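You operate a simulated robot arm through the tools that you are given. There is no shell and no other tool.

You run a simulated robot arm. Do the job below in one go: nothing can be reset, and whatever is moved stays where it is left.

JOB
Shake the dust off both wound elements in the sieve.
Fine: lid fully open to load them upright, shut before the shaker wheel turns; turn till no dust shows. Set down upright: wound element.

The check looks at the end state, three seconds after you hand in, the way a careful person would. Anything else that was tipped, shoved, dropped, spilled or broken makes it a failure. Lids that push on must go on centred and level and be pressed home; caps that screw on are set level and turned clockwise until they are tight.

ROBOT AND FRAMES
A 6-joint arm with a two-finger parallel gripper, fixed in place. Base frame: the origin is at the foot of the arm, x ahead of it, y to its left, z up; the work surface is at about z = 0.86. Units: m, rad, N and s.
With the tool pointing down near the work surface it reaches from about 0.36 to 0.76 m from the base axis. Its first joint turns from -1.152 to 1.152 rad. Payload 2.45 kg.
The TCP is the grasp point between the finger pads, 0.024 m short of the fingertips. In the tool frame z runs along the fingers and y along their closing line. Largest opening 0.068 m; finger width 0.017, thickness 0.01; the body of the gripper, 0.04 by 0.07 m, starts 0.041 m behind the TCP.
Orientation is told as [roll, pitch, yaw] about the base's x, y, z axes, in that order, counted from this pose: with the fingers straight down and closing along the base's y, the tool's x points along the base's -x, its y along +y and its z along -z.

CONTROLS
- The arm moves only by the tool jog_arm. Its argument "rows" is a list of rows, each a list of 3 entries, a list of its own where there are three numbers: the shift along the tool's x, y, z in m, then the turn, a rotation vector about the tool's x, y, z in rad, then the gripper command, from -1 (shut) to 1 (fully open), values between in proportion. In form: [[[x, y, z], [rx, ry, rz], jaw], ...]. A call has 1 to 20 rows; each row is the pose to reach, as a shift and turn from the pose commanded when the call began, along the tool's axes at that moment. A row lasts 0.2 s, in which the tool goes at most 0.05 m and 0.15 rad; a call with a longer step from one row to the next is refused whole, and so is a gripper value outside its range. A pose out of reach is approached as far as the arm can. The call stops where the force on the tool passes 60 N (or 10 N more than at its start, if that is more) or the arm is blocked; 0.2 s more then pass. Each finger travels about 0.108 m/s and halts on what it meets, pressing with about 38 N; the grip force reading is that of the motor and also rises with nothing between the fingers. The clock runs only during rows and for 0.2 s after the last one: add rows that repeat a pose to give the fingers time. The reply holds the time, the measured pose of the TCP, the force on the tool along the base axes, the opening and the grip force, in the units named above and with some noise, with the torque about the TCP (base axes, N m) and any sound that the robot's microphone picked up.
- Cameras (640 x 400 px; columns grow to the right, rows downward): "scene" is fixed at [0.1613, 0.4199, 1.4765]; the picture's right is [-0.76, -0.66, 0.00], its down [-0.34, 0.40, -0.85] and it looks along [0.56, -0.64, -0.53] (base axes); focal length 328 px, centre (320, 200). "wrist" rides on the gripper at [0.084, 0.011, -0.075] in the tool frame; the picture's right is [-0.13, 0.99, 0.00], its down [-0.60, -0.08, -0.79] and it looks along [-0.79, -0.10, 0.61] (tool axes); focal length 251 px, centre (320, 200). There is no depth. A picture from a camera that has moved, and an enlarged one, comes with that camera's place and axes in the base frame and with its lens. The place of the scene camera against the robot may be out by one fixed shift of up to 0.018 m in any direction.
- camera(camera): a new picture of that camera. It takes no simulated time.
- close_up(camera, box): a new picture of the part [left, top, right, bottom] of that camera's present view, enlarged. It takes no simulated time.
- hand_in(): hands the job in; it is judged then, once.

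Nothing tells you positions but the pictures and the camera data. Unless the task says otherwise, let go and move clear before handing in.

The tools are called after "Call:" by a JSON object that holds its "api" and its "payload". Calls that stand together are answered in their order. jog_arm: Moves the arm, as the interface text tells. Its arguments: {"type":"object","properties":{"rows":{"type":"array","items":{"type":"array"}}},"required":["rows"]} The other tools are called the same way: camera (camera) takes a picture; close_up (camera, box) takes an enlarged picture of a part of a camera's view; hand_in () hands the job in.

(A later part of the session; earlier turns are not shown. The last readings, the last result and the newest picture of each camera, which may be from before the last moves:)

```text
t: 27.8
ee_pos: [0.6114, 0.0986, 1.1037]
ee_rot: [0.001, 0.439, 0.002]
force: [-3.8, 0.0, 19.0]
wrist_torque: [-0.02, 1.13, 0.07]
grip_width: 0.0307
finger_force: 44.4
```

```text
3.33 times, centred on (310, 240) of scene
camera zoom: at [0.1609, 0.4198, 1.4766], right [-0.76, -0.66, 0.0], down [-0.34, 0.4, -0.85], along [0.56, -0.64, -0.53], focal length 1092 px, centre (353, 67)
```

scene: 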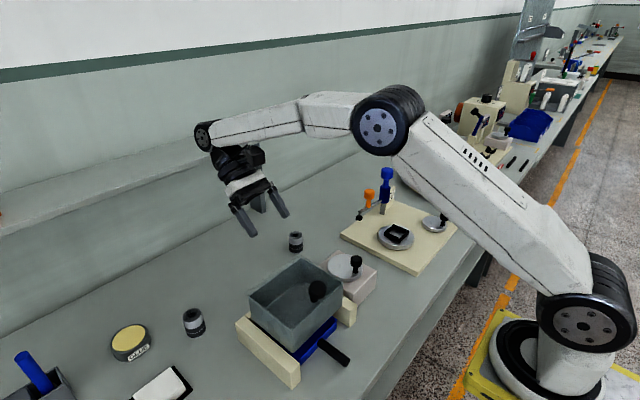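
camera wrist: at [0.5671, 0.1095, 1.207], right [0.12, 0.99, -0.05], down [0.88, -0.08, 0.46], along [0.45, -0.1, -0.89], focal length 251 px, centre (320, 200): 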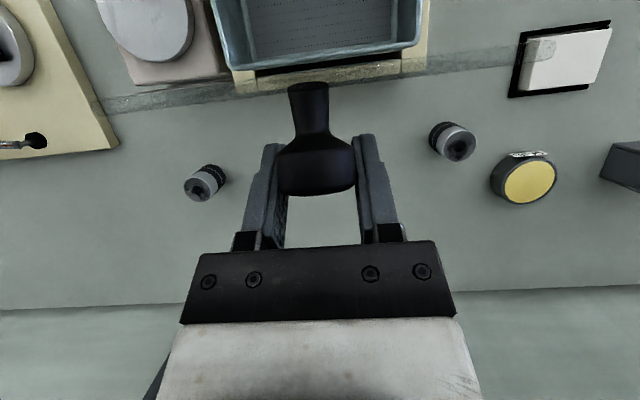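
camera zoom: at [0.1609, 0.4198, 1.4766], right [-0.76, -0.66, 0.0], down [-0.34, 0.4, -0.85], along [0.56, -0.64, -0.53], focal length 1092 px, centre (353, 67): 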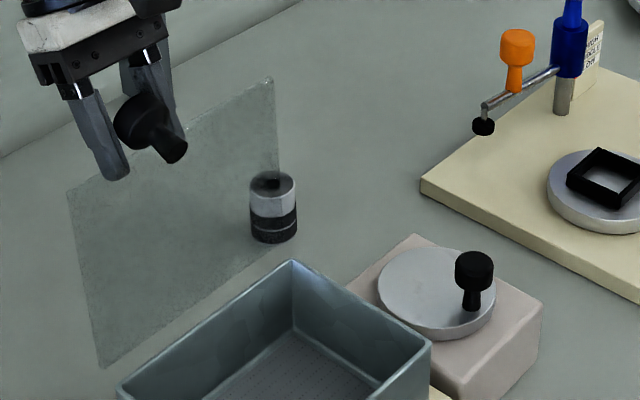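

The lid is past vertical. I'll continue gently toward its stop.

Call:
{"api": "jog_arm", "payload": {"rows": [[[-0.0053, 0, -0.0012], [0, -0.035, 0], -1], [[-0.0106, 0, -0.002], [0, -0.07, 0], -1], [[-0.016, 0, -0.0018], [0, -0.105, 0], -1], [[-0.0214, 0, -0.0015], [0, -0.14, 0], -1], [[-0.0214, 0, -0.0015], [0, -0.14, 0], -1]]}}

Call:
{"api": "close_up", "payload": {"camera": "scene", "box": [210, 160, 370, 280]}}

Call:
{"api": "camera", "payload": {"camera": "wrist"}}

```text
t: 28.9
ee_pos: [0.6307, 0.0991, 1.0928]
ee_rot: [0.002, 0.3, 0.004]
force: [-4.8, 0.0, 11.2]
wrist_torque: [0.03, 1.16, -0.09]
grip_width: 0.0309
finger_force: 44.5
```

```text
3.33 times, centred on (290, 220) of scene
camera zoom: at [0.161, 0.4198, 1.4766], right [-0.76, -0.66, 0.0], down [-0.34, 0.4, -0.85], along [0.56, -0.64, -0.53], focal length 1092 px, centre (420, 133)
```

zoom: 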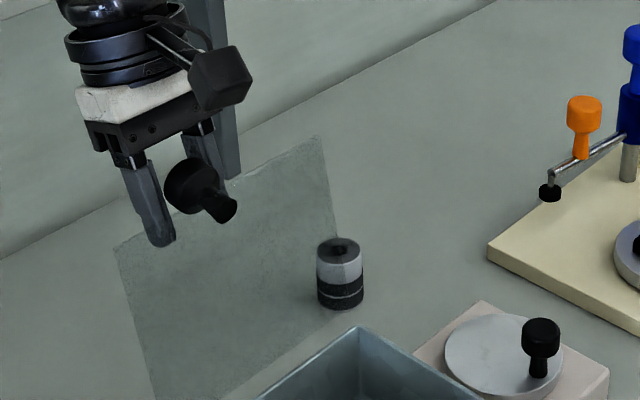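

```text
taken
camera wrist: at [0.5721, 0.1093, 1.1906], right [0.12, 0.99, -0.04], down [0.81, -0.08, 0.58], along [0.57, -0.1, -0.81], focal length 251 px, centre (320, 200)
```

wrist: 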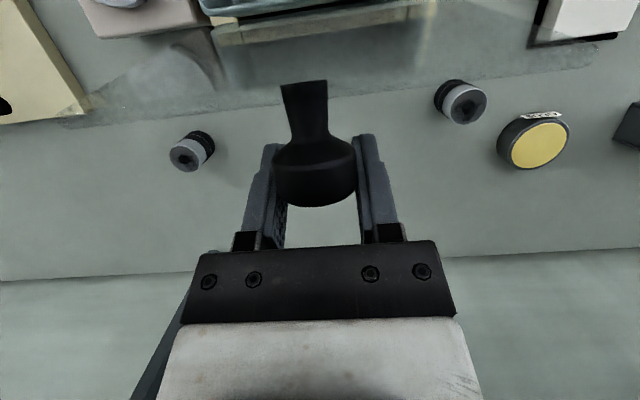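

Call:
{"api": "jog_arm", "payload": {"rows": [[[-0.0053, 0, 0.0013], [0, -0.03, 0], -1], [[-0.0106, 0, 0.0029], [0, -0.06, 0], -1], [[-0.0157, 0, 0.0047], [0, -0.09, 0], -1], [[-0.0207, 0, 0.0067], [0, -0.12, 0], -1], [[-0.0207, 0, 0.0067], [0, -0.12, 0], -1]]}}

Call:
{"api": "close_up", "payload": {"camera": "scene", "box": [210, 160, 370, 280]}}

Call:
{"api": "camera", "payload": {"camera": "wrist"}}

```text
t: 30.1
ee_pos: [0.6516, 0.0971, 1.0787]
ee_rot: [-0.001, 0.18, 0.001]
force: [-0.2, -0.8, 0.2]
wrist_torque: [0.02, 0.0, 0.03]
grip_width: 0.0004
finger_force: 23.8
```

```text
3.33 times, centred on (290, 220) of scene
camera zoom: at [0.1613, 0.4199, 1.4765], right [-0.76, -0.66, 0.0], down [-0.34, 0.4, -0.85], along [0.56, -0.64, -0.53], focal length 1092 px, centre (420, 133)
```

zoom: 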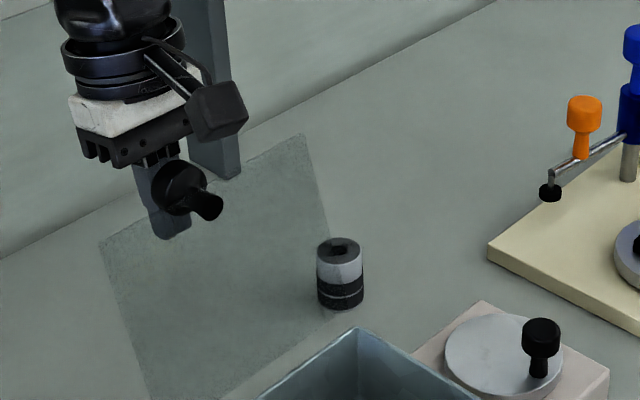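

```text
taken
camera wrist: at [0.58, 0.1087, 1.1691], right [0.13, 0.99, -0.02], down [0.74, -0.08, 0.67], along [0.66, -0.1, -0.74], focal length 251 px, centre (320, 200)
```

wrist: 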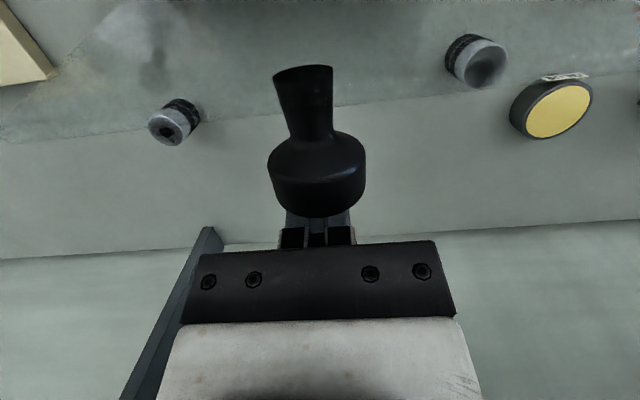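

The lid has reached its stop at about 110° and stands open by itself, and the knob slipped free of the gripper there. I'll ease the gripper away from it and straight up.

Call:
{"api": "jog_arm", "payload": {"rows": [[[-0.01, 0, -0.0018], [0, 0, 0], -1], [[-0.0197, 0, -0.0036], [0, 0, 0], -1], [[-0.0123, 0, -0.044], [0, -0.03, 0], -1], [[-0.0043, 0, -0.088], [0, -0.06, 0], -1], [[0.0036, 0, -0.132], [0, -0.1, 0], -1], [[0.0072, 0, -0.151], [0, -0.18, 0], -1], [[0.0072, 0, -0.151], [0, -0.18, 0], -1]]}}

Call:
{"api": "camera", "payload": {"camera": "scene"}}

Call:
{"api": "camera", "payload": {"camera": "wrist"}}

```text
t: 31.8
ee_pos: [0.667, 0.0964, 1.2289]
ee_rot: [0.0, 0.0, 0.0]
force: [-0.4, 0.5, 0.0]
wrist_torque: [-0.02, 0.0, 0.05]
grip_width: 0.0
finger_force: 23.2
```

```text
taken
```

scene: 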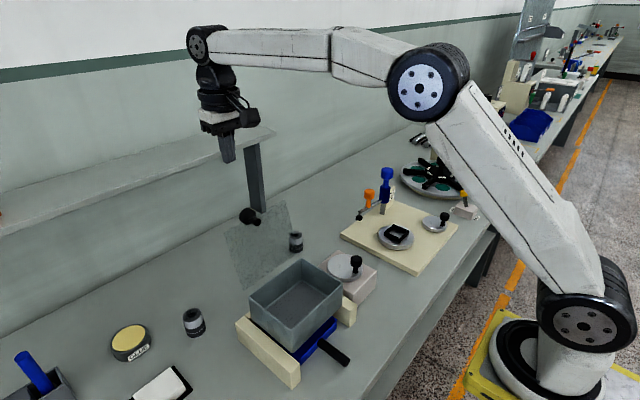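

```text
taken
camera wrist: at [0.5831, 0.1082, 1.3046], right [0.13, 0.99, 0.0], down [0.6, -0.08, 0.79], along [0.79, -0.1, -0.61], focal length 251 px, centre (320, 200)
```

wrist: 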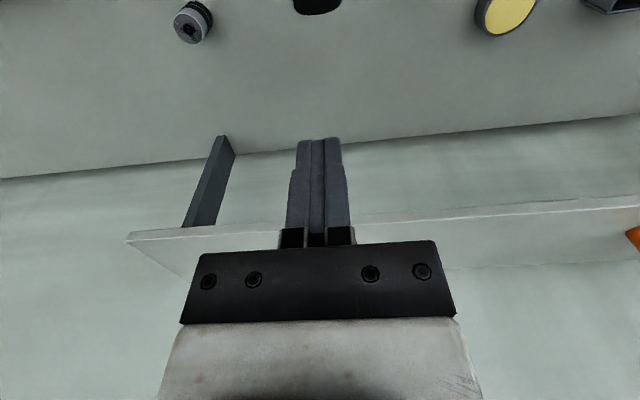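

The lid stands open on its own. Now I'll move over to the first element near (0.688, -0.08), keeping high until I'm clear of the lid.

Call:
{"api": "jog_arm", "payload": {"rows": [[[-0.005, -0.045, 0], [0, 0, 0], 1], [[-0.01, -0.09, 0], [0, 0, 0], 1], [[-0.015, -0.135, 0], [0, 0, 0], 1], [[-0.02, -0.177, 0], [0, 0, 0], 1], [[-0.02, -0.177, 0.045], [0, 0, 0], 1], [[-0.02, -0.177, 0.09], [0, 0, 0], 1], [[-0.02, -0.177, 0.135], [0, 0, 0], 1], [[-0.02, -0.177, 0.18], [0, 0, 0], 1], [[-0.02, -0.177, 0.21], [0, 0, 0], 1], [[-0.02, -0.177, 0.21], [0, 0, 0], 1]]}}

Call:
{"api": "camera", "payload": {"camera": "wrist"}}

Call:
{"api": "camera", "payload": {"camera": "scene"}}

```text
t: 34.0
ee_pos: [0.6912, -0.0783, 1.0222]
ee_rot: [0.001, -0.001, 0.001]
force: [0.4, 0.2, -0.3]
wrist_torque: [-0.01, 0.03, -0.02]
grip_width: 0.0679
finger_force: 0.1
```

```text
taken
camera wrist: at [0.6051, -0.067, 1.0982], right [0.13, 0.99, 0.0], down [0.6, -0.08, 0.79], along [0.79, -0.1, -0.61], focal length 251 px, centre (320, 200)
```

wrist: 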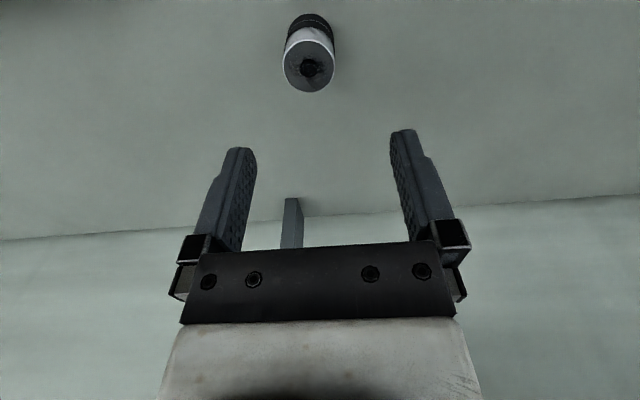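

```text
taken
```

scene: 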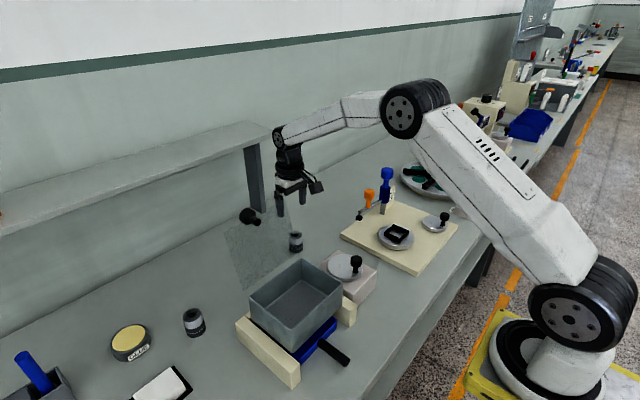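

Element 1 is nearly under the gripper; I need about 7 mm toward -y. I'll shift and lower partway.

Call:
{"api": "jog_arm", "payload": {"rows": [[[0, -0.0075, 0.02], [0, 0, 0], 1], [[0, -0.0075, 0.05], [0, 0, 0], 1], [[0, -0.0075, 0.08], [0, 0, 0], 1], [[0, -0.0075, 0.08], [0, 0, 0], 1]]}}

Call:
{"api": "camera", "payload": {"camera": "wrist"}}

Call:
{"api": "close_up", "payload": {"camera": "scene", "box": [230, 180, 390, 280]}}

```text
t: 35.0
ee_pos: [0.6898, -0.0851, 0.9416]
ee_rot: [0.001, 0.001, 0.001]
force: [0.5, 0.2, 0.4]
wrist_torque: [0.04, -0.01, 0.01]
grip_width: 0.0683
finger_force: 0.0
```

```text
taken
camera wrist: at [0.6049, -0.0743, 1.0174], right [0.13, 0.99, 0.0], down [0.6, -0.08, 0.79], along [0.79, -0.1, -0.61], focal length 251 px, centre (320, 200)
```

wrist: 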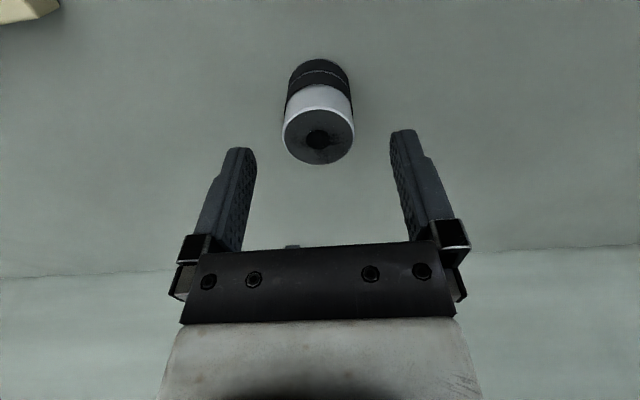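

```text
4.00 times, centred on (310, 230) of scene
camera zoom: at [0.1613, 0.4199, 1.4765], right [-0.76, -0.66, 0.0], down [-0.34, 0.4, -0.85], along [0.56, -0.64, -0.53], focal length 1311 px, centre (360, 80)
```

zoom: 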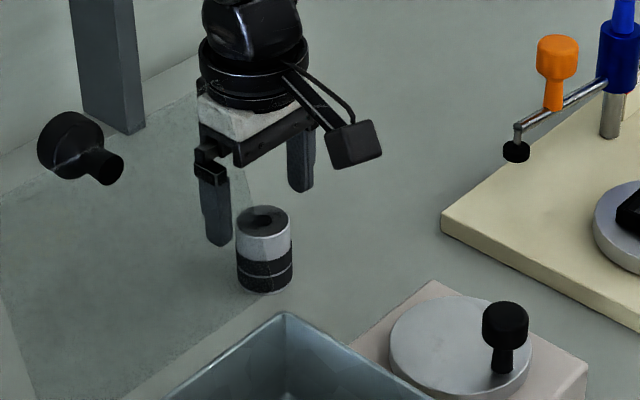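

Well aligned. I'll lower to grip height and close on element 1.

Call:
{"api": "jog_arm", "payload": {"rows": [[[0.001, -0.001, 0.02], [0, 0, 0], 1], [[0.001, -0.001, 0.036], [0, 0, 0], 1], [[0.001, -0.001, 0.047], [0, 0, 0], 1], [[0.001, -0.001, 0.047], [0, 0, 0], 1], [[0.001, -0.001, 0.047], [0, 0, 0], 0.3], [[0.001, -0.001, 0.047], [0, 0, 0], 0], [[0.001, -0.001, 0.047], [0, 0, 0], -1], [[0.001, -0.001, 0.047], [0, 0, 0], -1]]}}

Call:
{"api": "camera", "payload": {"camera": "wrist"}}

```text
t: 36.8
ee_pos: [0.6881, -0.087, 0.8928]
ee_rot: [0.003, 0.001, 0.0]
force: [0.7, -0.7, -0.4]
wrist_torque: [-0.03, -0.04, 0.0]
grip_width: 0.0369
finger_force: 38.5
```

```text
taken
camera wrist: at [0.6038, -0.0757, 0.9692], right [0.13, 0.99, 0.0], down [0.6, -0.08, 0.79], along [0.79, -0.1, -0.61], focal length 251 px, centre (320, 200)
```

wrist: 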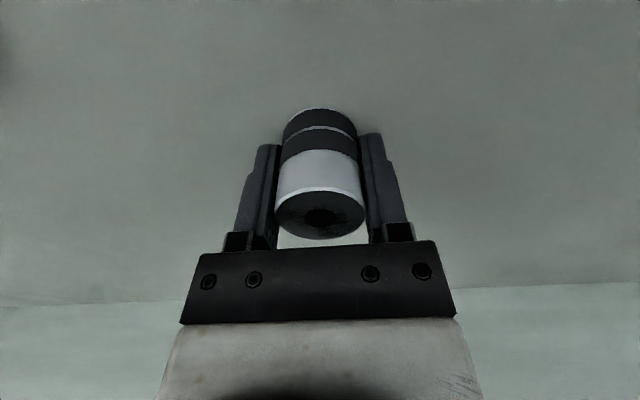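

Element 1 is held at width 0.037. I'll lift it, carry it around the lid on the wheel side, and bring it over the sieve.

Call:
{"api": "jog_arm", "payload": {"rows": [[[0, 0, -0.03], [0, 0, 0], -1], [[0, 0, -0.075], [0, 0, 0], -1], [[0, 0, -0.12], [0, 0, 0], -1], [[0, 0, -0.165], [0, 0, 0], -1], [[0.045, 0, -0.17], [0, 0, 0], -1], [[0.09, 0, -0.17], [0, 0, 0], -1], [[0.135, 0, -0.17], [0, 0, 0], -1], [[0.173, 0, -0.17], [0, 0, 0], -1], [[0.173, 0.04, -0.17], [0, 0, 0], -1], [[0.173, 0.08, -0.17], [0, 0, 0], -1], [[0.173, 0.12, -0.17], [0, 0, 0], -1], [[0.173, 0.16, -0.17], [0, 0, 0], -1], [[0.173, 0.16, -0.17], [0, 0, 0], -1]]}}

Call:
{"api": "camera", "payload": {"camera": "wrist"}}

Call:
{"api": "camera", "payload": {"camera": "scene"}}

```text
t: 39.5
ee_pos: [0.5165, 0.072, 1.0626]
ee_rot: [0.001, 0.0, 0.0]
force: [0.1, -0.2, -1.0]
wrist_torque: [0.0, 0.01, 0.0]
grip_width: 0.0369
finger_force: 38.0
```

```text
taken
camera wrist: at [0.4322, 0.0829, 1.1385], right [0.13, 0.99, 0.0], down [0.6, -0.08, 0.79], along [0.79, -0.1, -0.61], focal length 251 px, centre (320, 200)
```

wrist: 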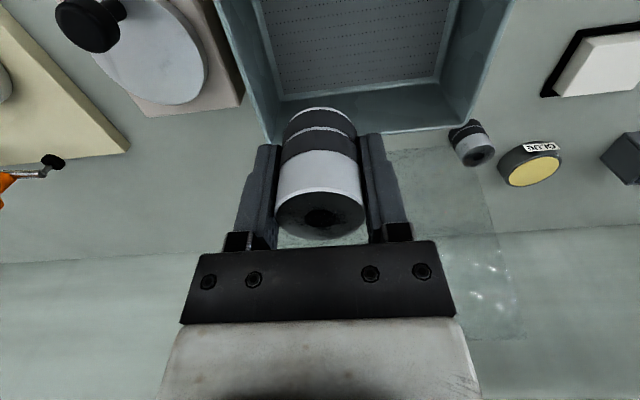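

```text
taken
```

scene: 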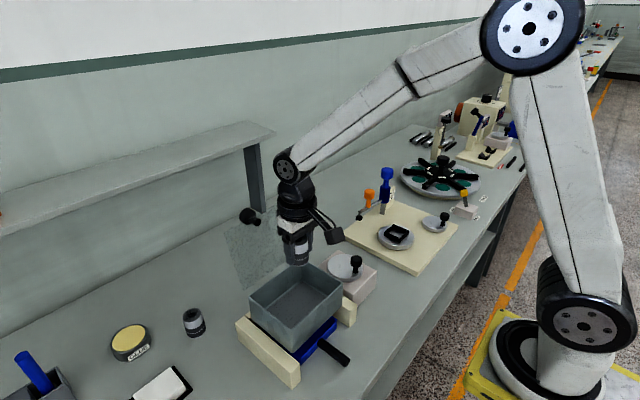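

The first element is over the sieve. I'll lower it inside, away from the walls.

Call:
{"api": "jog_arm", "payload": {"rows": [[[0.004, 0.003, 0], [0, 0, 0], -1], [[0.004, 0.003, 0.03], [0, 0, 0], -1], [[0.004, 0.003, 0.06], [0, 0, 0], -1], [[0.004, 0.003, 0.08], [0, 0, 0], -1], [[0.004, 0.003, 0.08], [0, 0, 0], -1]]}}

Call:
{"api": "camera", "payload": {"camera": "wrist"}}

Call:
{"api": "close_up", "payload": {"camera": "scene", "box": [230, 200, 390, 320]}}

```text
t: 40.8
ee_pos: [0.5131, 0.0746, 0.9846]
ee_rot: [0.003, -0.001, 0.0]
force: [-0.1, -0.3, -0.7]
wrist_torque: [0.01, -0.02, 0.02]
grip_width: 0.0368
finger_force: 37.8
```

```text
taken
camera wrist: at [0.428, 0.0856, 1.0595], right [0.13, 0.99, 0.0], down [0.6, -0.08, 0.79], along [0.79, -0.1, -0.61], focal length 251 px, centre (320, 200)
```

wrist: 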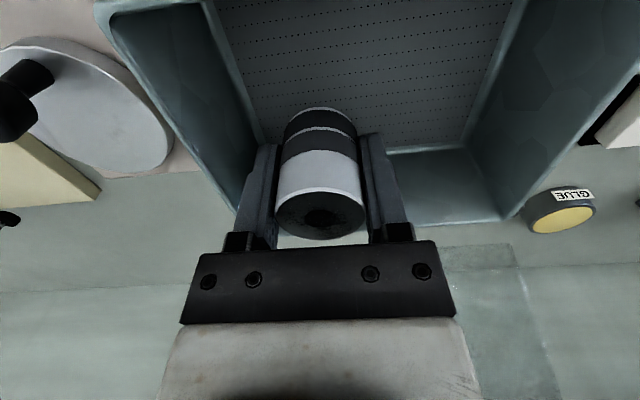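

```text
3.33 times, centred on (310, 260) of scene
camera zoom: at [0.1613, 0.4199, 1.4765], right [-0.76, -0.66, 0.0], down [-0.34, 0.4, -0.85], along [0.56, -0.64, -0.53], focal length 1092 px, centre (353, 0)
```

zoom: 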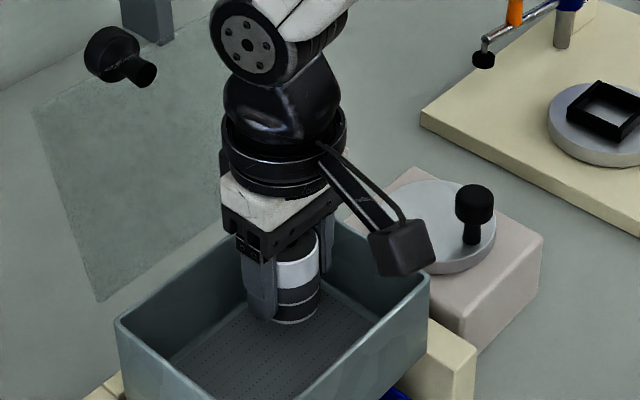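

Call:
{"api": "jog_arm", "payload": {"rows": [[[0, 0, 0.006], [0, 0, 0], -1], [[0, 0, 0.011], [0, 0, 0], -1], [[0, 0, 0.014], [0, 0, 0], -1]]}}

```text
t: 41.5
ee_pos: [0.514, 0.0761, 0.9704]
ee_rot: [0.001, 0.001, 0.002]
force: [-0.1, -0.3, -1.1]
wrist_torque: [0.02, -0.03, 0.03]
grip_width: 0.0366
finger_force: 38.1
```

Call:
{"api": "jog_arm", "payload": {"rows": [[[0, 0, 0.002], [0, 0, 0], -1], [[0, 0, 0.004], [0, 0, 0], -1]]}}

Call:
{"api": "close_up", "payload": {"camera": "scene", "box": [270, 250, 350, 310]}}

```text
t: 42.1
ee_pos: [0.5123, 0.077, 0.9655]
ee_rot: [0.001, 0.001, 0.0]
force: [1.1, 0.4, -0.5]
wrist_torque: [0.01, -0.08, 0.04]
grip_width: 0.0367
finger_force: 37.7
```

```text
6.67 times, centred on (310, 280) of scene
camera zoom: at [0.1613, 0.4199, 1.4765], right [-0.76, -0.66, 0.0], down [-0.34, 0.4, -0.85], along [0.56, -0.64, -0.53], focal length 2185 px, centre (387, -333)
```

zoom: 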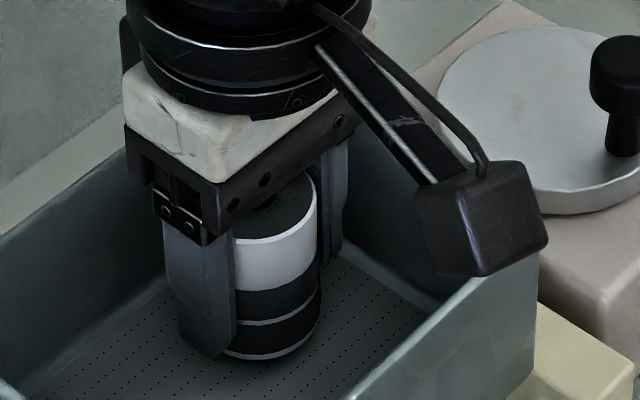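

Call:
{"api": "jog_arm", "payload": {"rows": [[[0, 0, 0.002], [0, 0, 0], -1], [[0, 0, 0.004], [0, 0, 0], -1]]}}

```text
t: 42.8
ee_pos: [0.5115, 0.0765, 0.9619]
ee_rot: [0.001, 0.001, -0.001]
force: [0.8, -1.0, -1.4]
wrist_torque: [-0.01, 0.0, 0.02]
grip_width: 0.0367
finger_force: 38.5
```

Call:
{"api": "jog_arm", "payload": {"rows": [[[0, 0, 0.0015], [0, 0, 0], -1], [[0, 0, 0.003], [0, 0, 0], -1]]}}

```text
t: 43.4
ee_pos: [0.5111, 0.0757, 0.9591]
ee_rot: [0.002, 0.001, 0.0]
force: [-0.5, 0.5, -0.8]
wrist_torque: [-0.01, 0.02, 0.01]
grip_width: 0.0369
finger_force: 37.7
```

Call:
{"api": "jog_arm", "payload": {"rows": [[[0, 0, 0.0015], [0, 0, 0], -1], [[0, 0, 0.003], [0, 0, 0], -1]]}}

Call:
{"api": "close_up", "payload": {"camera": "scene", "box": [270, 250, 350, 310]}}

```text
t: 44.0
ee_pos: [0.5126, 0.0757, 0.9555]
ee_rot: [0.002, 0.002, 0.0]
force: [-2.6, 0.3, 7.6]
wrist_torque: [-0.05, 0.06, -0.01]
grip_width: 0.0369
finger_force: 37.5
```

```text
6.67 times, centred on (310, 280) of scene
camera zoom: at [0.1611, 0.4198, 1.4765], right [-0.76, -0.66, 0.0], down [-0.34, 0.4, -0.85], along [0.56, -0.64, -0.53], focal length 2185 px, centre (387, -333)
```

zoom: 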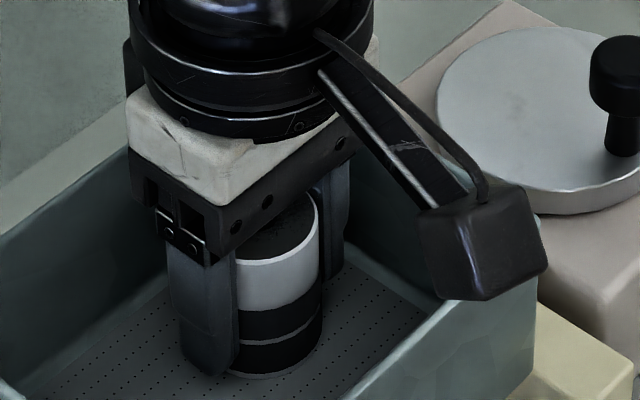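

Contact: the element is standing on the sieve floor. I'll open the fingers partway and rise.

Call:
{"api": "jog_arm", "payload": {"rows": [[[0, 0, 0], [0, 0, 0], 0.15], [[0, 0, 0], [0, 0, 0], 0.3], [[0, 0, 0], [0, 0, 0], 0.45], [[0, 0, 0], [0, 0, 0], 0.45], [[0, 0, -0.015], [0, 0, 0], 0.45], [[0, 0, -0.05], [0, 0, 0], 0.45], [[0, 0, -0.095], [0, 0, 0], 0.45], [[0, 0, -0.14], [0, 0, 0], 0.45], [[0, 0, -0.14], [0, 0, 0], 0.45]]}}

Call:
{"api": "camera", "payload": {"camera": "wrist"}}

Call:
{"api": "close_up", "payload": {"camera": "scene", "box": [230, 200, 390, 320]}}

```text
t: 46.0
ee_pos: [0.5118, 0.0743, 1.0986]
ee_rot: [0.001, 0.003, -0.001]
force: [0.8, 0.1, 0.2]
wrist_torque: [0.03, 0.0, 0.03]
grip_width: 0.0493
finger_force: 0.1
```

```text
taken
camera wrist: at [0.4275, 0.0855, 1.1739], right [0.13, 0.99, 0.0], down [0.6, -0.08, 0.79], along [0.79, -0.1, -0.61], focal length 251 px, centre (320, 200)
```

wrist: 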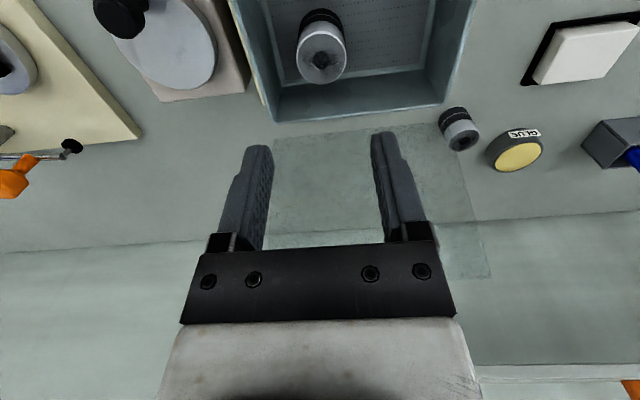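

```text
3.33 times, centred on (310, 260) of scene
camera zoom: at [0.1613, 0.4199, 1.4765], right [-0.76, -0.66, 0.0], down [-0.34, 0.4, -0.85], along [0.56, -0.64, -0.53], focal length 1092 px, centre (353, 0)
```

zoom: 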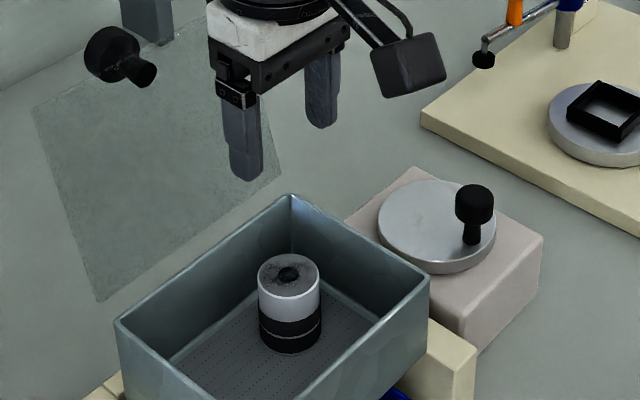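

Element 1 stands upright in the sieve. Now I'll go to element 2 near (0.663, 0.247), passing in front of and around the open lid.

Call:
{"api": "jog_arm", "payload": {"rows": [[[0, 0.044, 0], [0, 0, 0], 1], [[0, 0.088, 0], [0, 0, 0], 1], [[0, 0.132, 0], [0, 0, 0], 1], [[0, 0.173, 0], [0, 0, 0], 1], [[-0.04, 0.173, 0], [0, 0, 0], 1], [[-0.08, 0.173, 0], [0, 0, 0], 1], [[-0.12, 0.173, 0], [0, 0, 0], 1], [[-0.151, 0.173, 0], [0, 0, 0], 1], [[-0.151, 0.173, 0.04], [0, 0, 0], 1], [[-0.151, 0.173, 0.08], [0, 0, 0], 1], [[-0.151, 0.173, 0.08], [0, 0, 0], 1]]}}

Call:
{"api": "camera", "payload": {"camera": "wrist"}}

Call:
{"api": "camera", "payload": {"camera": "scene"}}

```text
t: 48.4
ee_pos: [0.6647, 0.2484, 1.0174]
ee_rot: [0.001, 0.001, 0.0]
force: [-0.3, 0.3, 0.3]
wrist_torque: [0.02, -0.01, 0.01]
grip_width: 0.068
finger_force: 0.1
```

```text
taken
camera wrist: at [0.5799, 0.2607, 1.0929], right [0.13, 0.99, 0.0], down [0.6, -0.08, 0.79], along [0.79, -0.1, -0.61], focal length 251 px, centre (320, 200)
```

wrist: 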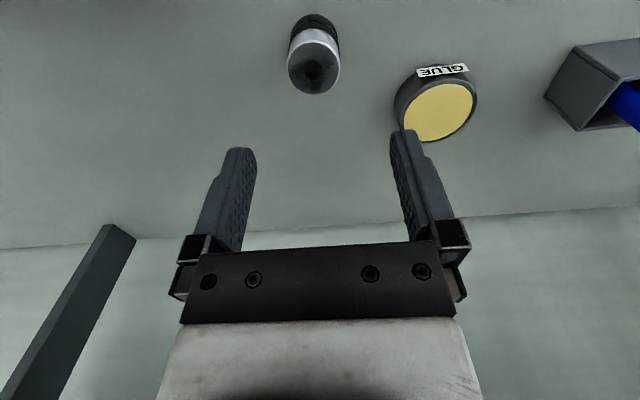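

```text
taken
```

scene: 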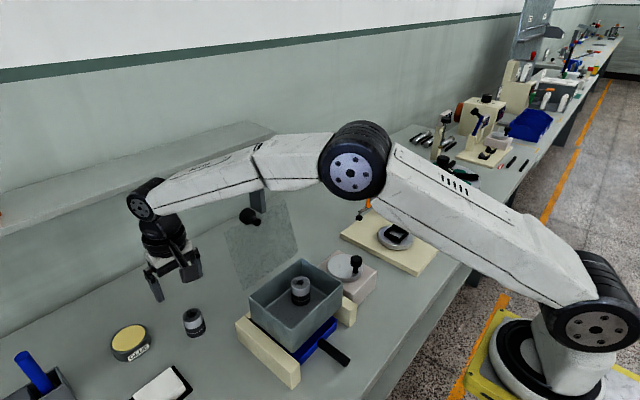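

Call:
{"api": "jog_arm", "payload": {"rows": [[[-0.0015, -0.005, 0.02], [0, 0, 0], 1], [[-0.0015, -0.005, 0.05], [0, 0, 0], 1], [[-0.0015, -0.005, 0.077], [0, 0, 0], 1], [[-0.0015, -0.005, 0.077], [0, 0, 0], 1]]}}

Call:
{"api": "camera", "payload": {"camera": "wrist"}}

```text
t: 49.4
ee_pos: [0.6661, 0.2425, 0.9388]
ee_rot: [0.001, 0.0, 0.0]
force: [0.4, 0.5, 0.1]
wrist_torque: [-0.01, 0.0, 0.03]
grip_width: 0.0679
finger_force: 0.1
```

```text
taken
camera wrist: at [0.5818, 0.2546, 1.014], right [0.13, 0.99, 0.0], down [0.6, -0.08, 0.79], along [0.79, -0.1, -0.61], focal length 251 px, centre (320, 200)
```

wrist: 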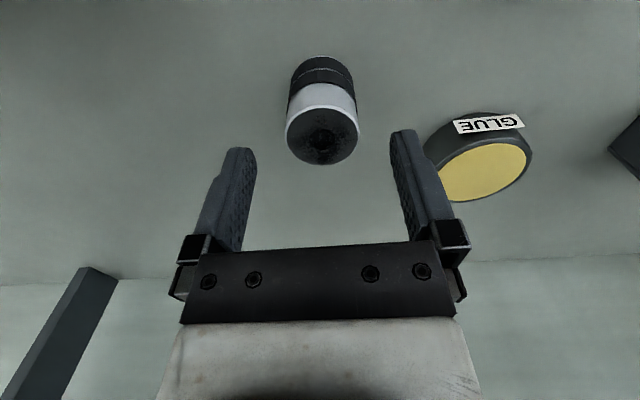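

Aligned. I'll lower and grip element 2.

Call:
{"api": "jog_arm", "payload": {"rows": [[[0.0015, 0.001, 0.02], [0, 0, 0], 1], [[0.0015, 0.001, 0.036], [0, 0, 0], 1], [[0.0015, 0.001, 0.0455], [0, 0, 0], 1], [[0.0015, 0.001, 0.0455], [0, 0, 0], 1], [[0.0015, 0.001, 0.0455], [0, 0, 0], 0.3], [[0.0015, 0.001, 0.0455], [0, 0, 0], 0], [[0.0015, 0.001, 0.0455], [0, 0, 0], -1], [[0.0015, 0.001, 0.0455], [0, 0, 0], -1]]}}

Call:
{"api": "camera", "payload": {"camera": "wrist"}}

```text
t: 51.1
ee_pos: [0.6639, 0.2448, 0.8933]
ee_rot: [0.001, 0.001, 0.0]
force: [0.2, -0.3, 0.1]
wrist_torque: [0.05, 0.01, -0.01]
grip_width: 0.0368
finger_force: 37.9
```

```text
taken
camera wrist: at [0.5791, 0.2561, 0.9688], right [0.13, 0.99, 0.0], down [0.6, -0.08, 0.79], along [0.79, -0.1, -0.61], focal length 251 px, centre (320, 200)
```

wrist: 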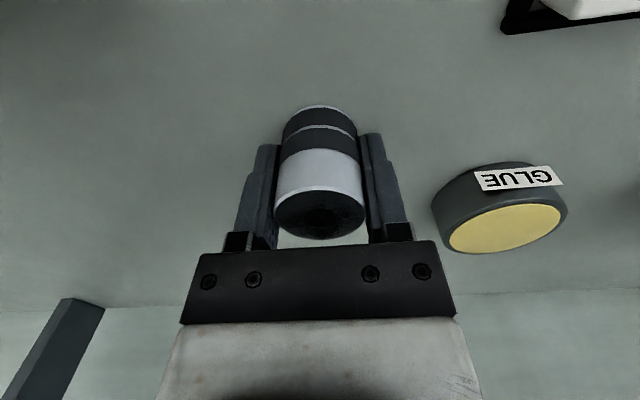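

Call:
{"api": "jog_arm", "payload": {"rows": [[[0, 0, -0.03], [0, 0, 0], -1], [[0, 0, -0.075], [0, 0, 0], -1], [[0, 0, -0.12], [0, 0, 0], -1], [[0, 0, -0.165], [0, 0, 0], -1], [[0.045, 0, -0.18], [0, 0, 0], -1], [[0.09, 0, -0.18], [0, 0, 0], -1], [[0.135, 0, -0.18], [0, 0, 0], -1], [[0.175, 0, -0.18], [0, 0, 0], -1], [[0.186, -0.04, -0.18], [0, 0, 0], -1], [[0.186, -0.08, -0.18], [0, 0, 0], -1], [[0.186, -0.1165, -0.18], [0, 0, 0], -1], [[0.186, -0.1165, -0.18], [0, 0, 0], -1]]}}

Call:
{"api": "camera", "payload": {"camera": "wrist"}}

Call:
{"api": "camera", "payload": {"camera": "scene"}}

```text
t: 53.8
ee_pos: [0.4785, 0.1257, 1.0731]
ee_rot: [0.002, 0.0, 0.001]
force: [-0.3, 0.5, -1.1]
wrist_torque: [-0.02, 0.04, -0.01]
grip_width: 0.0371
finger_force: 38.0
```

```text
taken
camera wrist: at [0.3938, 0.1368, 1.1486], right [0.13, 0.99, 0.0], down [0.6, -0.08, 0.79], along [0.79, -0.1, -0.61], focal length 251 px, centre (320, 200)
```

wrist: 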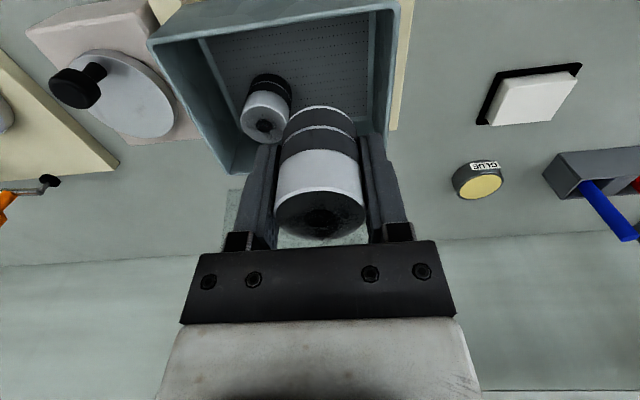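

```text
taken
```

scene: 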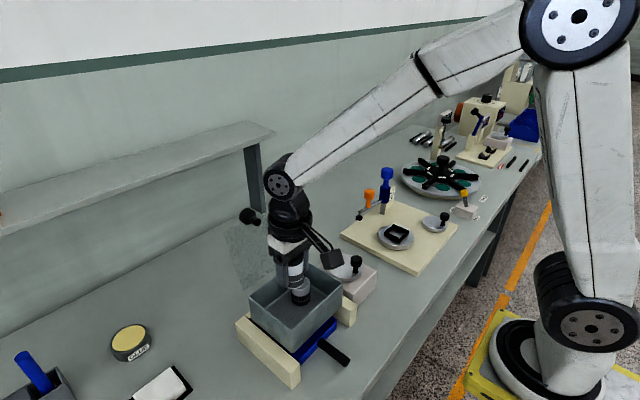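

Lowering element 2 into the other half of the sieve.

Call:
{"api": "jog_arm", "payload": {"rows": [[[0, 0, 0.04], [0, 0, 0], -1], [[0, 0, 0.08], [0, 0, 0], -1], [[0, 0, 0.1], [0, 0, 0], -1], [[0, 0, 0.11], [0, 0, 0], -1], [[0, 0, 0.113], [0, 0, 0], -1]]}}

Call:
{"api": "camera", "payload": {"camera": "wrist"}}

```text
t: 55.0
ee_pos: [0.4774, 0.1285, 0.9609]
ee_rot: [0.001, 0.002, -0.001]
force: [0.1, 0.0, -0.2]
wrist_torque: [0.03, 0.04, 0.01]
grip_width: 0.0368
finger_force: 37.5
```

```text
taken
camera wrist: at [0.3928, 0.1396, 1.0364], right [0.13, 0.99, 0.0], down [0.6, -0.08, 0.79], along [0.79, -0.1, -0.61], focal length 251 px, centre (320, 200)
```

wrist: 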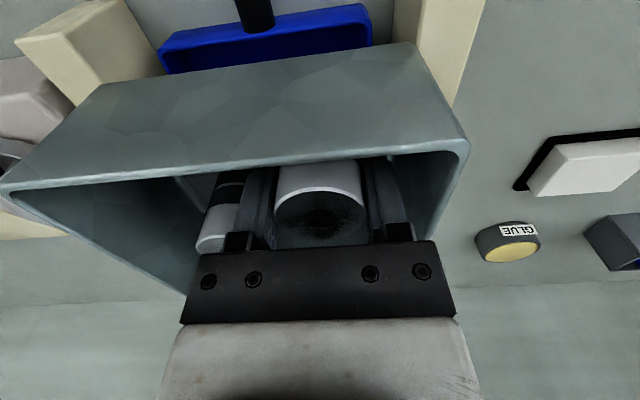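

Call:
{"api": "jog_arm", "payload": {"rows": [[[0, 0, 0.0015], [0, 0, 0], -1], [[0, 0, 0.0035], [0, 0, 0], -1]]}}

```text
t: 55.5
ee_pos: [0.4777, 0.1278, 0.957]
ee_rot: [0.002, 0.001, 0.001]
force: [0.1, -0.3, -0.7]
wrist_torque: [0.0, -0.02, 0.0]
grip_width: 0.0367
finger_force: 38.0
```

Call:
{"api": "jog_arm", "payload": {"rows": [[[0, 0, 0.001], [0, 0, 0], -1], [[0, 0, 0.002], [0, 0, 0], -1]]}}

```text
t: 56.1
ee_pos: [0.4768, 0.1294, 0.9552]
ee_rot: [0.002, 0.0, 0.001]
force: [-5.3, -0.6, 16.3]
wrist_torque: [-0.1, 0.19, -0.04]
grip_width: 0.037
finger_force: 37.9
```

Contact with the floor. I'll release and rise.

Call:
{"api": "jog_arm", "payload": {"rows": [[[0, 0, -0.0007], [0, 0, 0], 0.15], [[0, 0, -0.0007], [0, 0, 0], 0.28], [[0, 0, -0.0007], [0, 0, 0], 0.4], [[0, 0, -0.0007], [0, 0, 0], 0.4], [[0, 0, -0.015], [0, 0, 0], 0.4], [[0, 0, -0.05], [0, 0, 0], 0.4], [[0, 0, -0.095], [0, 0, 0], 0.4], [[0, 0, -0.14], [0, 0, 0], 0.4], [[0, 0, -0.14], [0, 0, 0], 0.4]]}}

Call:
{"api": "camera", "payload": {"camera": "wrist"}}

Call:
{"api": "close_up", "payload": {"camera": "scene", "box": [230, 200, 390, 320]}}

```text
t: 58.1
ee_pos: [0.4785, 0.1268, 1.096]
ee_rot: [0.001, 0.002, 0.0]
force: [0.5, -0.1, 0.4]
wrist_torque: [0.02, 0.0, 0.0]
grip_width: 0.0476
finger_force: 0.0
```

```text
taken
camera wrist: at [0.3936, 0.1384, 1.1712], right [0.13, 0.99, 0.0], down [0.6, -0.08, 0.79], along [0.79, -0.1, -0.61], focal length 251 px, centre (320, 200)
```

wrist: 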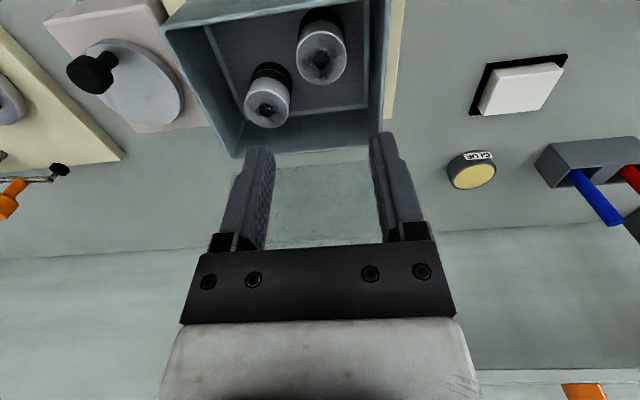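

```text
3.33 times, centred on (310, 260) of scene
camera zoom: at [0.1613, 0.4199, 1.4765], right [-0.76, -0.66, 0.0], down [-0.34, 0.4, -0.85], along [0.56, -0.64, -0.53], focal length 1092 px, centre (353, 0)
```

zoom: 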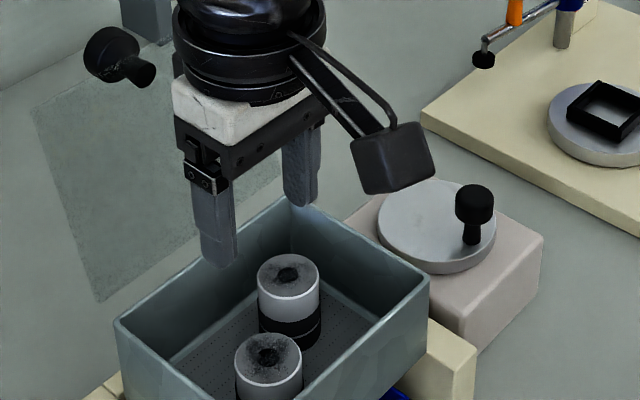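

Both elements stand upright in the sieve, dust visible on their tops. Next is closing the lid, so I'll go above the lid knob to grip it and swing it down in a controlled way.

Call:
{"api": "jog_arm", "payload": {"rows": [[[0, 0, -0.045], [0, 0, 0], 1], [[0, 0, -0.09], [0, 0, 0], 1], [[-0.03, -0.01, -0.11], [0, 0, 0], 1], [[-0.07, -0.02, -0.11], [0, 0.05, 0], 1], [[-0.11, -0.0285, -0.11], [0, 0.1, 0], 1], [[-0.15, -0.0285, -0.11], [0, 0.15, 0], 1], [[-0.16, -0.0285, -0.11], [0, 0.2, 0], 1], [[-0.16, -0.0285, -0.11], [0, 0.2, 0], 1]]}}

Call:
{"api": "camera", "payload": {"camera": "wrist"}}

Call:
{"api": "close_up", "payload": {"camera": "scene", "box": [200, 130, 360, 250]}}

```text
t: 60.0
ee_pos: [0.6369, 0.1006, 1.206]
ee_rot: [0.002, 0.201, 0.002]
force: [-0.4, -0.3, 0.7]
wrist_torque: [-0.02, 0.0, 0.0]
grip_width: 0.068
finger_force: 0.0
```

```text
taken
camera wrist: at [0.5686, 0.1115, 1.2969], right [0.13, 0.99, -0.02], down [0.75, -0.08, 0.66], along [0.65, -0.1, -0.75], focal length 251 px, centre (320, 200)
```

wrist: 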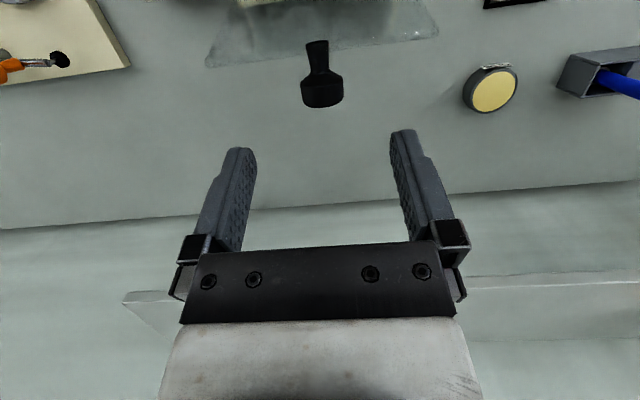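

```text
3.33 times, centred on (280, 190) of scene
camera zoom: at [0.1613, 0.4199, 1.4765], right [-0.76, -0.66, 0.0], down [-0.34, 0.4, -0.85], along [0.56, -0.64, -0.53], focal length 1092 px, centre (453, 233)
```

zoom: 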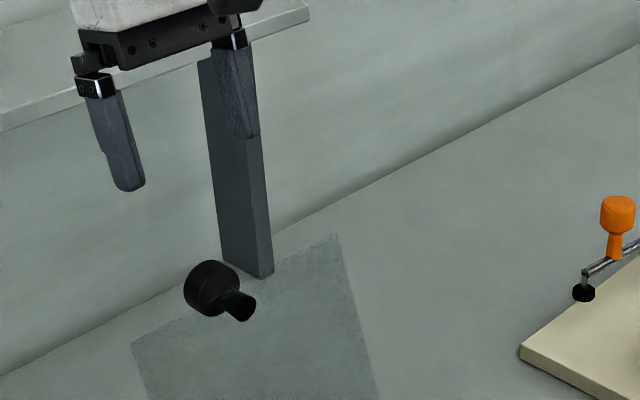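

The knob head is near (0.635, 0.0998, 1.0875), with the lid at about 109°. I'll lower around it and grip.

Call:
{"api": "jog_arm", "payload": {"rows": [[[-0.0072, -0.0008, 0.039], [0, 0, 0], 1], [[-0.0143, -0.0008, 0.078], [0, 0, 0], 1], [[-0.0187, -0.0008, 0.1], [0, 0, 0], 1], [[-0.0215, -0.0008, 0.1165], [0, 0, 0], 1], [[-0.0215, -0.0008, 0.1165], [0, 0, 0], 1]]}}

Call:
{"api": "camera", "payload": {"camera": "wrist"}}

Call:
{"api": "close_up", "payload": {"camera": "scene", "box": [200, 160, 320, 250]}}

```text
t: 61.1
ee_pos: [0.634, 0.0973, 1.087]
ee_rot: [0.002, 0.202, 0.0]
force: [0.5, 0.9, 0.0]
wrist_torque: [0.01, 0.03, 0.05]
grip_width: 0.068
finger_force: 0.0
```

```text
taken
camera wrist: at [0.5664, 0.109, 1.1779], right [0.13, 0.99, -0.02], down [0.75, -0.08, 0.66], along [0.65, -0.1, -0.75], focal length 251 px, centre (320, 200)
```

wrist: 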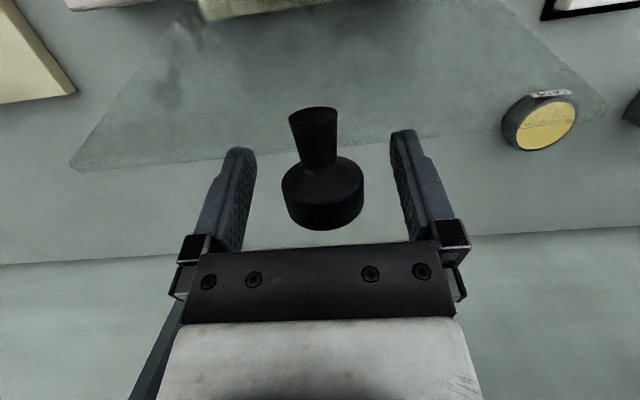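

```text
4.44 times, centred on (260, 205) of scene
camera zoom: at [0.1613, 0.4199, 1.4765], right [-0.76, -0.66, 0.0], down [-0.34, 0.4, -0.85], along [0.56, -0.64, -0.53], focal length 1456 px, centre (587, 178)
```

zoom: 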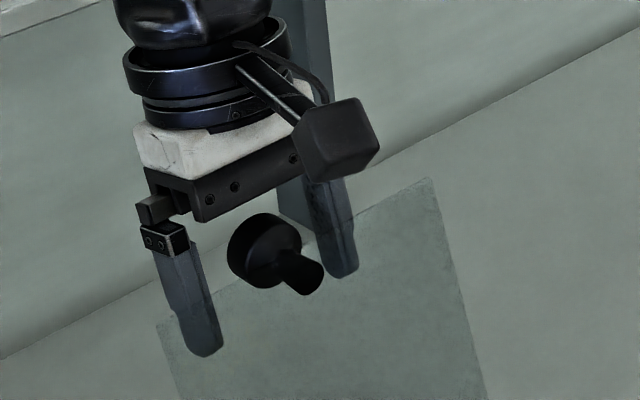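

Call:
{"api": "jog_arm", "payload": {"rows": [[[-0.0021, 0.001, -0.003], [0, 0, 0], 1], [[-0.0021, 0.001, -0.003], [0, 0, 0], 0.3], [[-0.0021, 0.001, -0.003], [0, 0, 0], -0.2], [[-0.0021, 0.001, -0.003], [0, 0, 0], -1], [[-0.0021, 0.001, -0.003], [0, 0, 0], -1]]}}

Call:
{"api": "camera", "payload": {"camera": "wrist"}}

Call:
{"api": "close_up", "payload": {"camera": "scene", "box": [200, 160, 320, 250]}}

```text
t: 62.4
ee_pos: [0.6375, 0.0987, 1.0885]
ee_rot: [0.003, 0.201, 0.001]
force: [-0.8, -0.3, -1.3]
wrist_torque: [0.0, -0.05, -0.19]
grip_width: 0.0309
finger_force: 44.5
```

```text
taken
camera wrist: at [0.5684, 0.1099, 1.1801], right [0.13, 0.99, -0.02], down [0.75, -0.08, 0.66], along [0.65, -0.1, -0.75], focal length 251 px, centre (320, 200)
```

wrist: 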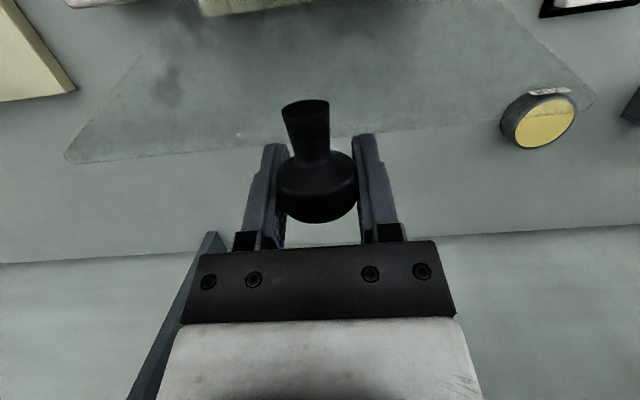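

```text
4.44 times, centred on (260, 205) of scene
camera zoom: at [0.1613, 0.4199, 1.4765], right [-0.76, -0.66, 0.0], down [-0.34, 0.4, -0.85], along [0.56, -0.64, -0.53], focal length 1456 px, centre (587, 178)
```

zoom: 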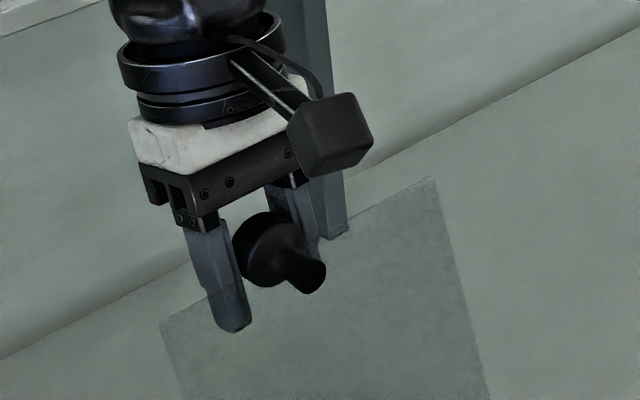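

The knob is gripped. Now I'll swing the lid back along the reverse arc, in stages.

Call:
{"api": "jog_arm", "payload": {"rows": [[[0.0052, 0, -0.0018], [0, -0.016, 0], -1], [[0.0103, 0, -0.0035], [0, -0.032, 0], -1], [[0.0155, 0, -0.0049], [0, -0.048, 0], -1], [[0.0208, 0, -0.0062], [0, -0.064, 0], -1], [[0.0262, 0, -0.0071], [0, -0.08, 0], -1], [[0.0316, 0, -0.0078], [0, -0.096, 0], -1], [[0.037, 0, -0.0083], [0, -0.112, 0], -1], [[0.0424, 0, -0.0087], [0, -0.128, 0], -1], [[0.0424, 0, -0.0087], [0, -0.128, 0], -1]]}}

Call:
{"api": "camera", "payload": {"camera": "wrist"}}

Call:
{"api": "close_up", "payload": {"camera": "scene", "box": [220, 180, 380, 300]}}

```text
t: 64.3
ee_pos: [0.5973, 0.1002, 1.1061]
ee_rot: [0.004, 0.073, 0.0]
force: [5.2, -0.2, -15.6]
wrist_torque: [0.1, -1.06, -0.17]
grip_width: 0.0308
finger_force: 44.4
```

```text
taken
camera wrist: at [0.5195, 0.1114, 1.188], right [0.13, 0.99, -0.01], down [0.66, -0.08, 0.75], along [0.74, -0.1, -0.67], focal length 251 px, centre (320, 200)
```

wrist: 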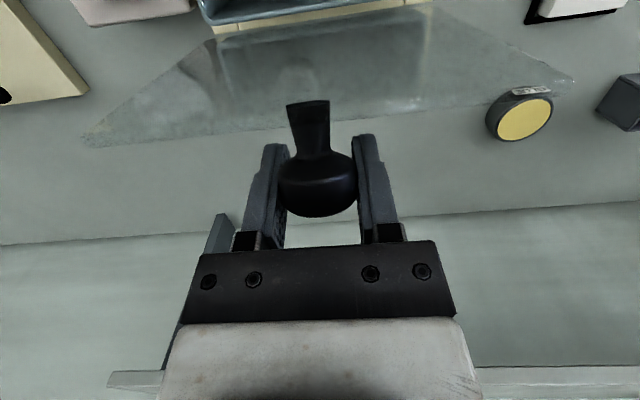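

```text
3.33 times, centred on (300, 240) of scene
camera zoom: at [0.1617, 0.4199, 1.4764], right [-0.76, -0.66, 0.0], down [-0.34, 0.4, -0.85], along [0.56, -0.64, -0.53], focal length 1092 px, centre (387, 67)
```

zoom: 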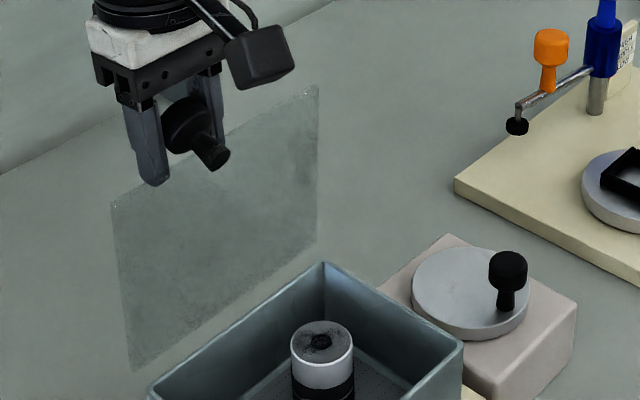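

Call:
{"api": "jog_arm", "payload": {"rows": [[[0.0055, 0, 0.0003], [0, -0.016, 0], -1], [[0.011, 0, 0], [0, -0.032, 0], -1], [[0.0163, 0, -0.0001], [0, -0.048, 0], -1], [[0.0216, 0, -0.0002], [0, -0.064, 0], -1], [[0.027, 0, 0.0001], [0, -0.08, 0], -1], [[0.0324, 0, 0.0005], [0, -0.096, 0], -1], [[0.0378, 0, 0.0012], [0, -0.112, 0], -1], [[0.0432, 0, 0.002], [0, -0.128, 0], -1], [[0.0432, 0, 0.002], [0, -0.128, 0], -1]]}}

Call:
{"api": "camera", "payload": {"camera": "wrist"}}

Call:
{"api": "close_up", "payload": {"camera": "scene", "box": [220, 180, 380, 300]}}

```text
t: 66.3
ee_pos: [0.5544, 0.1004, 1.1074]
ee_rot: [0.002, -0.058, 0.003]
force: [7.4, 0.8, 10.4]
wrist_torque: [-0.05, -1.14, 0.25]
grip_width: 0.0309
finger_force: 44.6
```

```text
taken
camera wrist: at [0.4659, 0.1113, 1.1783], right [0.13, 0.99, 0.01], down [0.56, -0.08, 0.83], along [0.82, -0.1, -0.56], focal length 251 px, centre (320, 200)
```

wrist: 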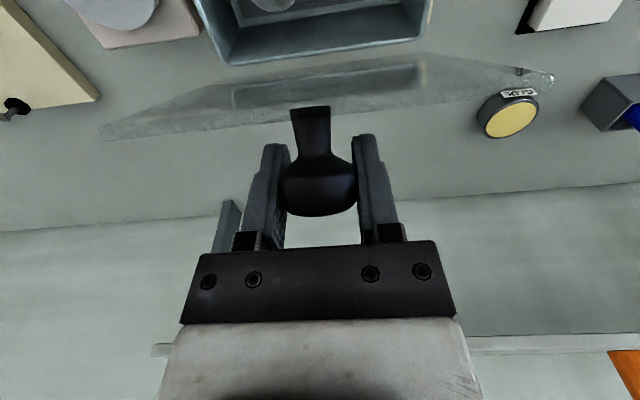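

```text
3.33 times, centred on (300, 240) of scene
camera zoom: at [0.1613, 0.4198, 1.4765], right [-0.76, -0.66, 0.0], down [-0.34, 0.4, -0.85], along [0.56, -0.64, -0.53], focal length 1092 px, centre (387, 67)
```

zoom: 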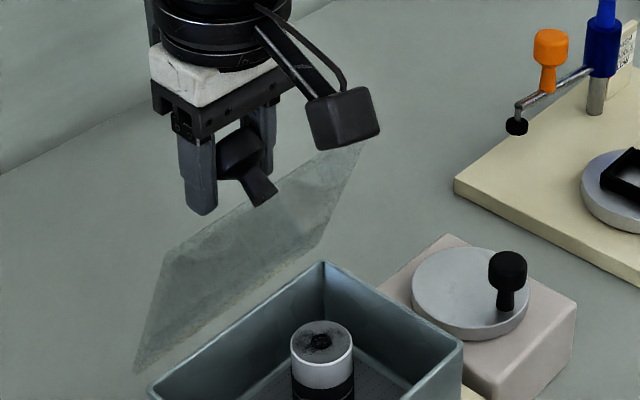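

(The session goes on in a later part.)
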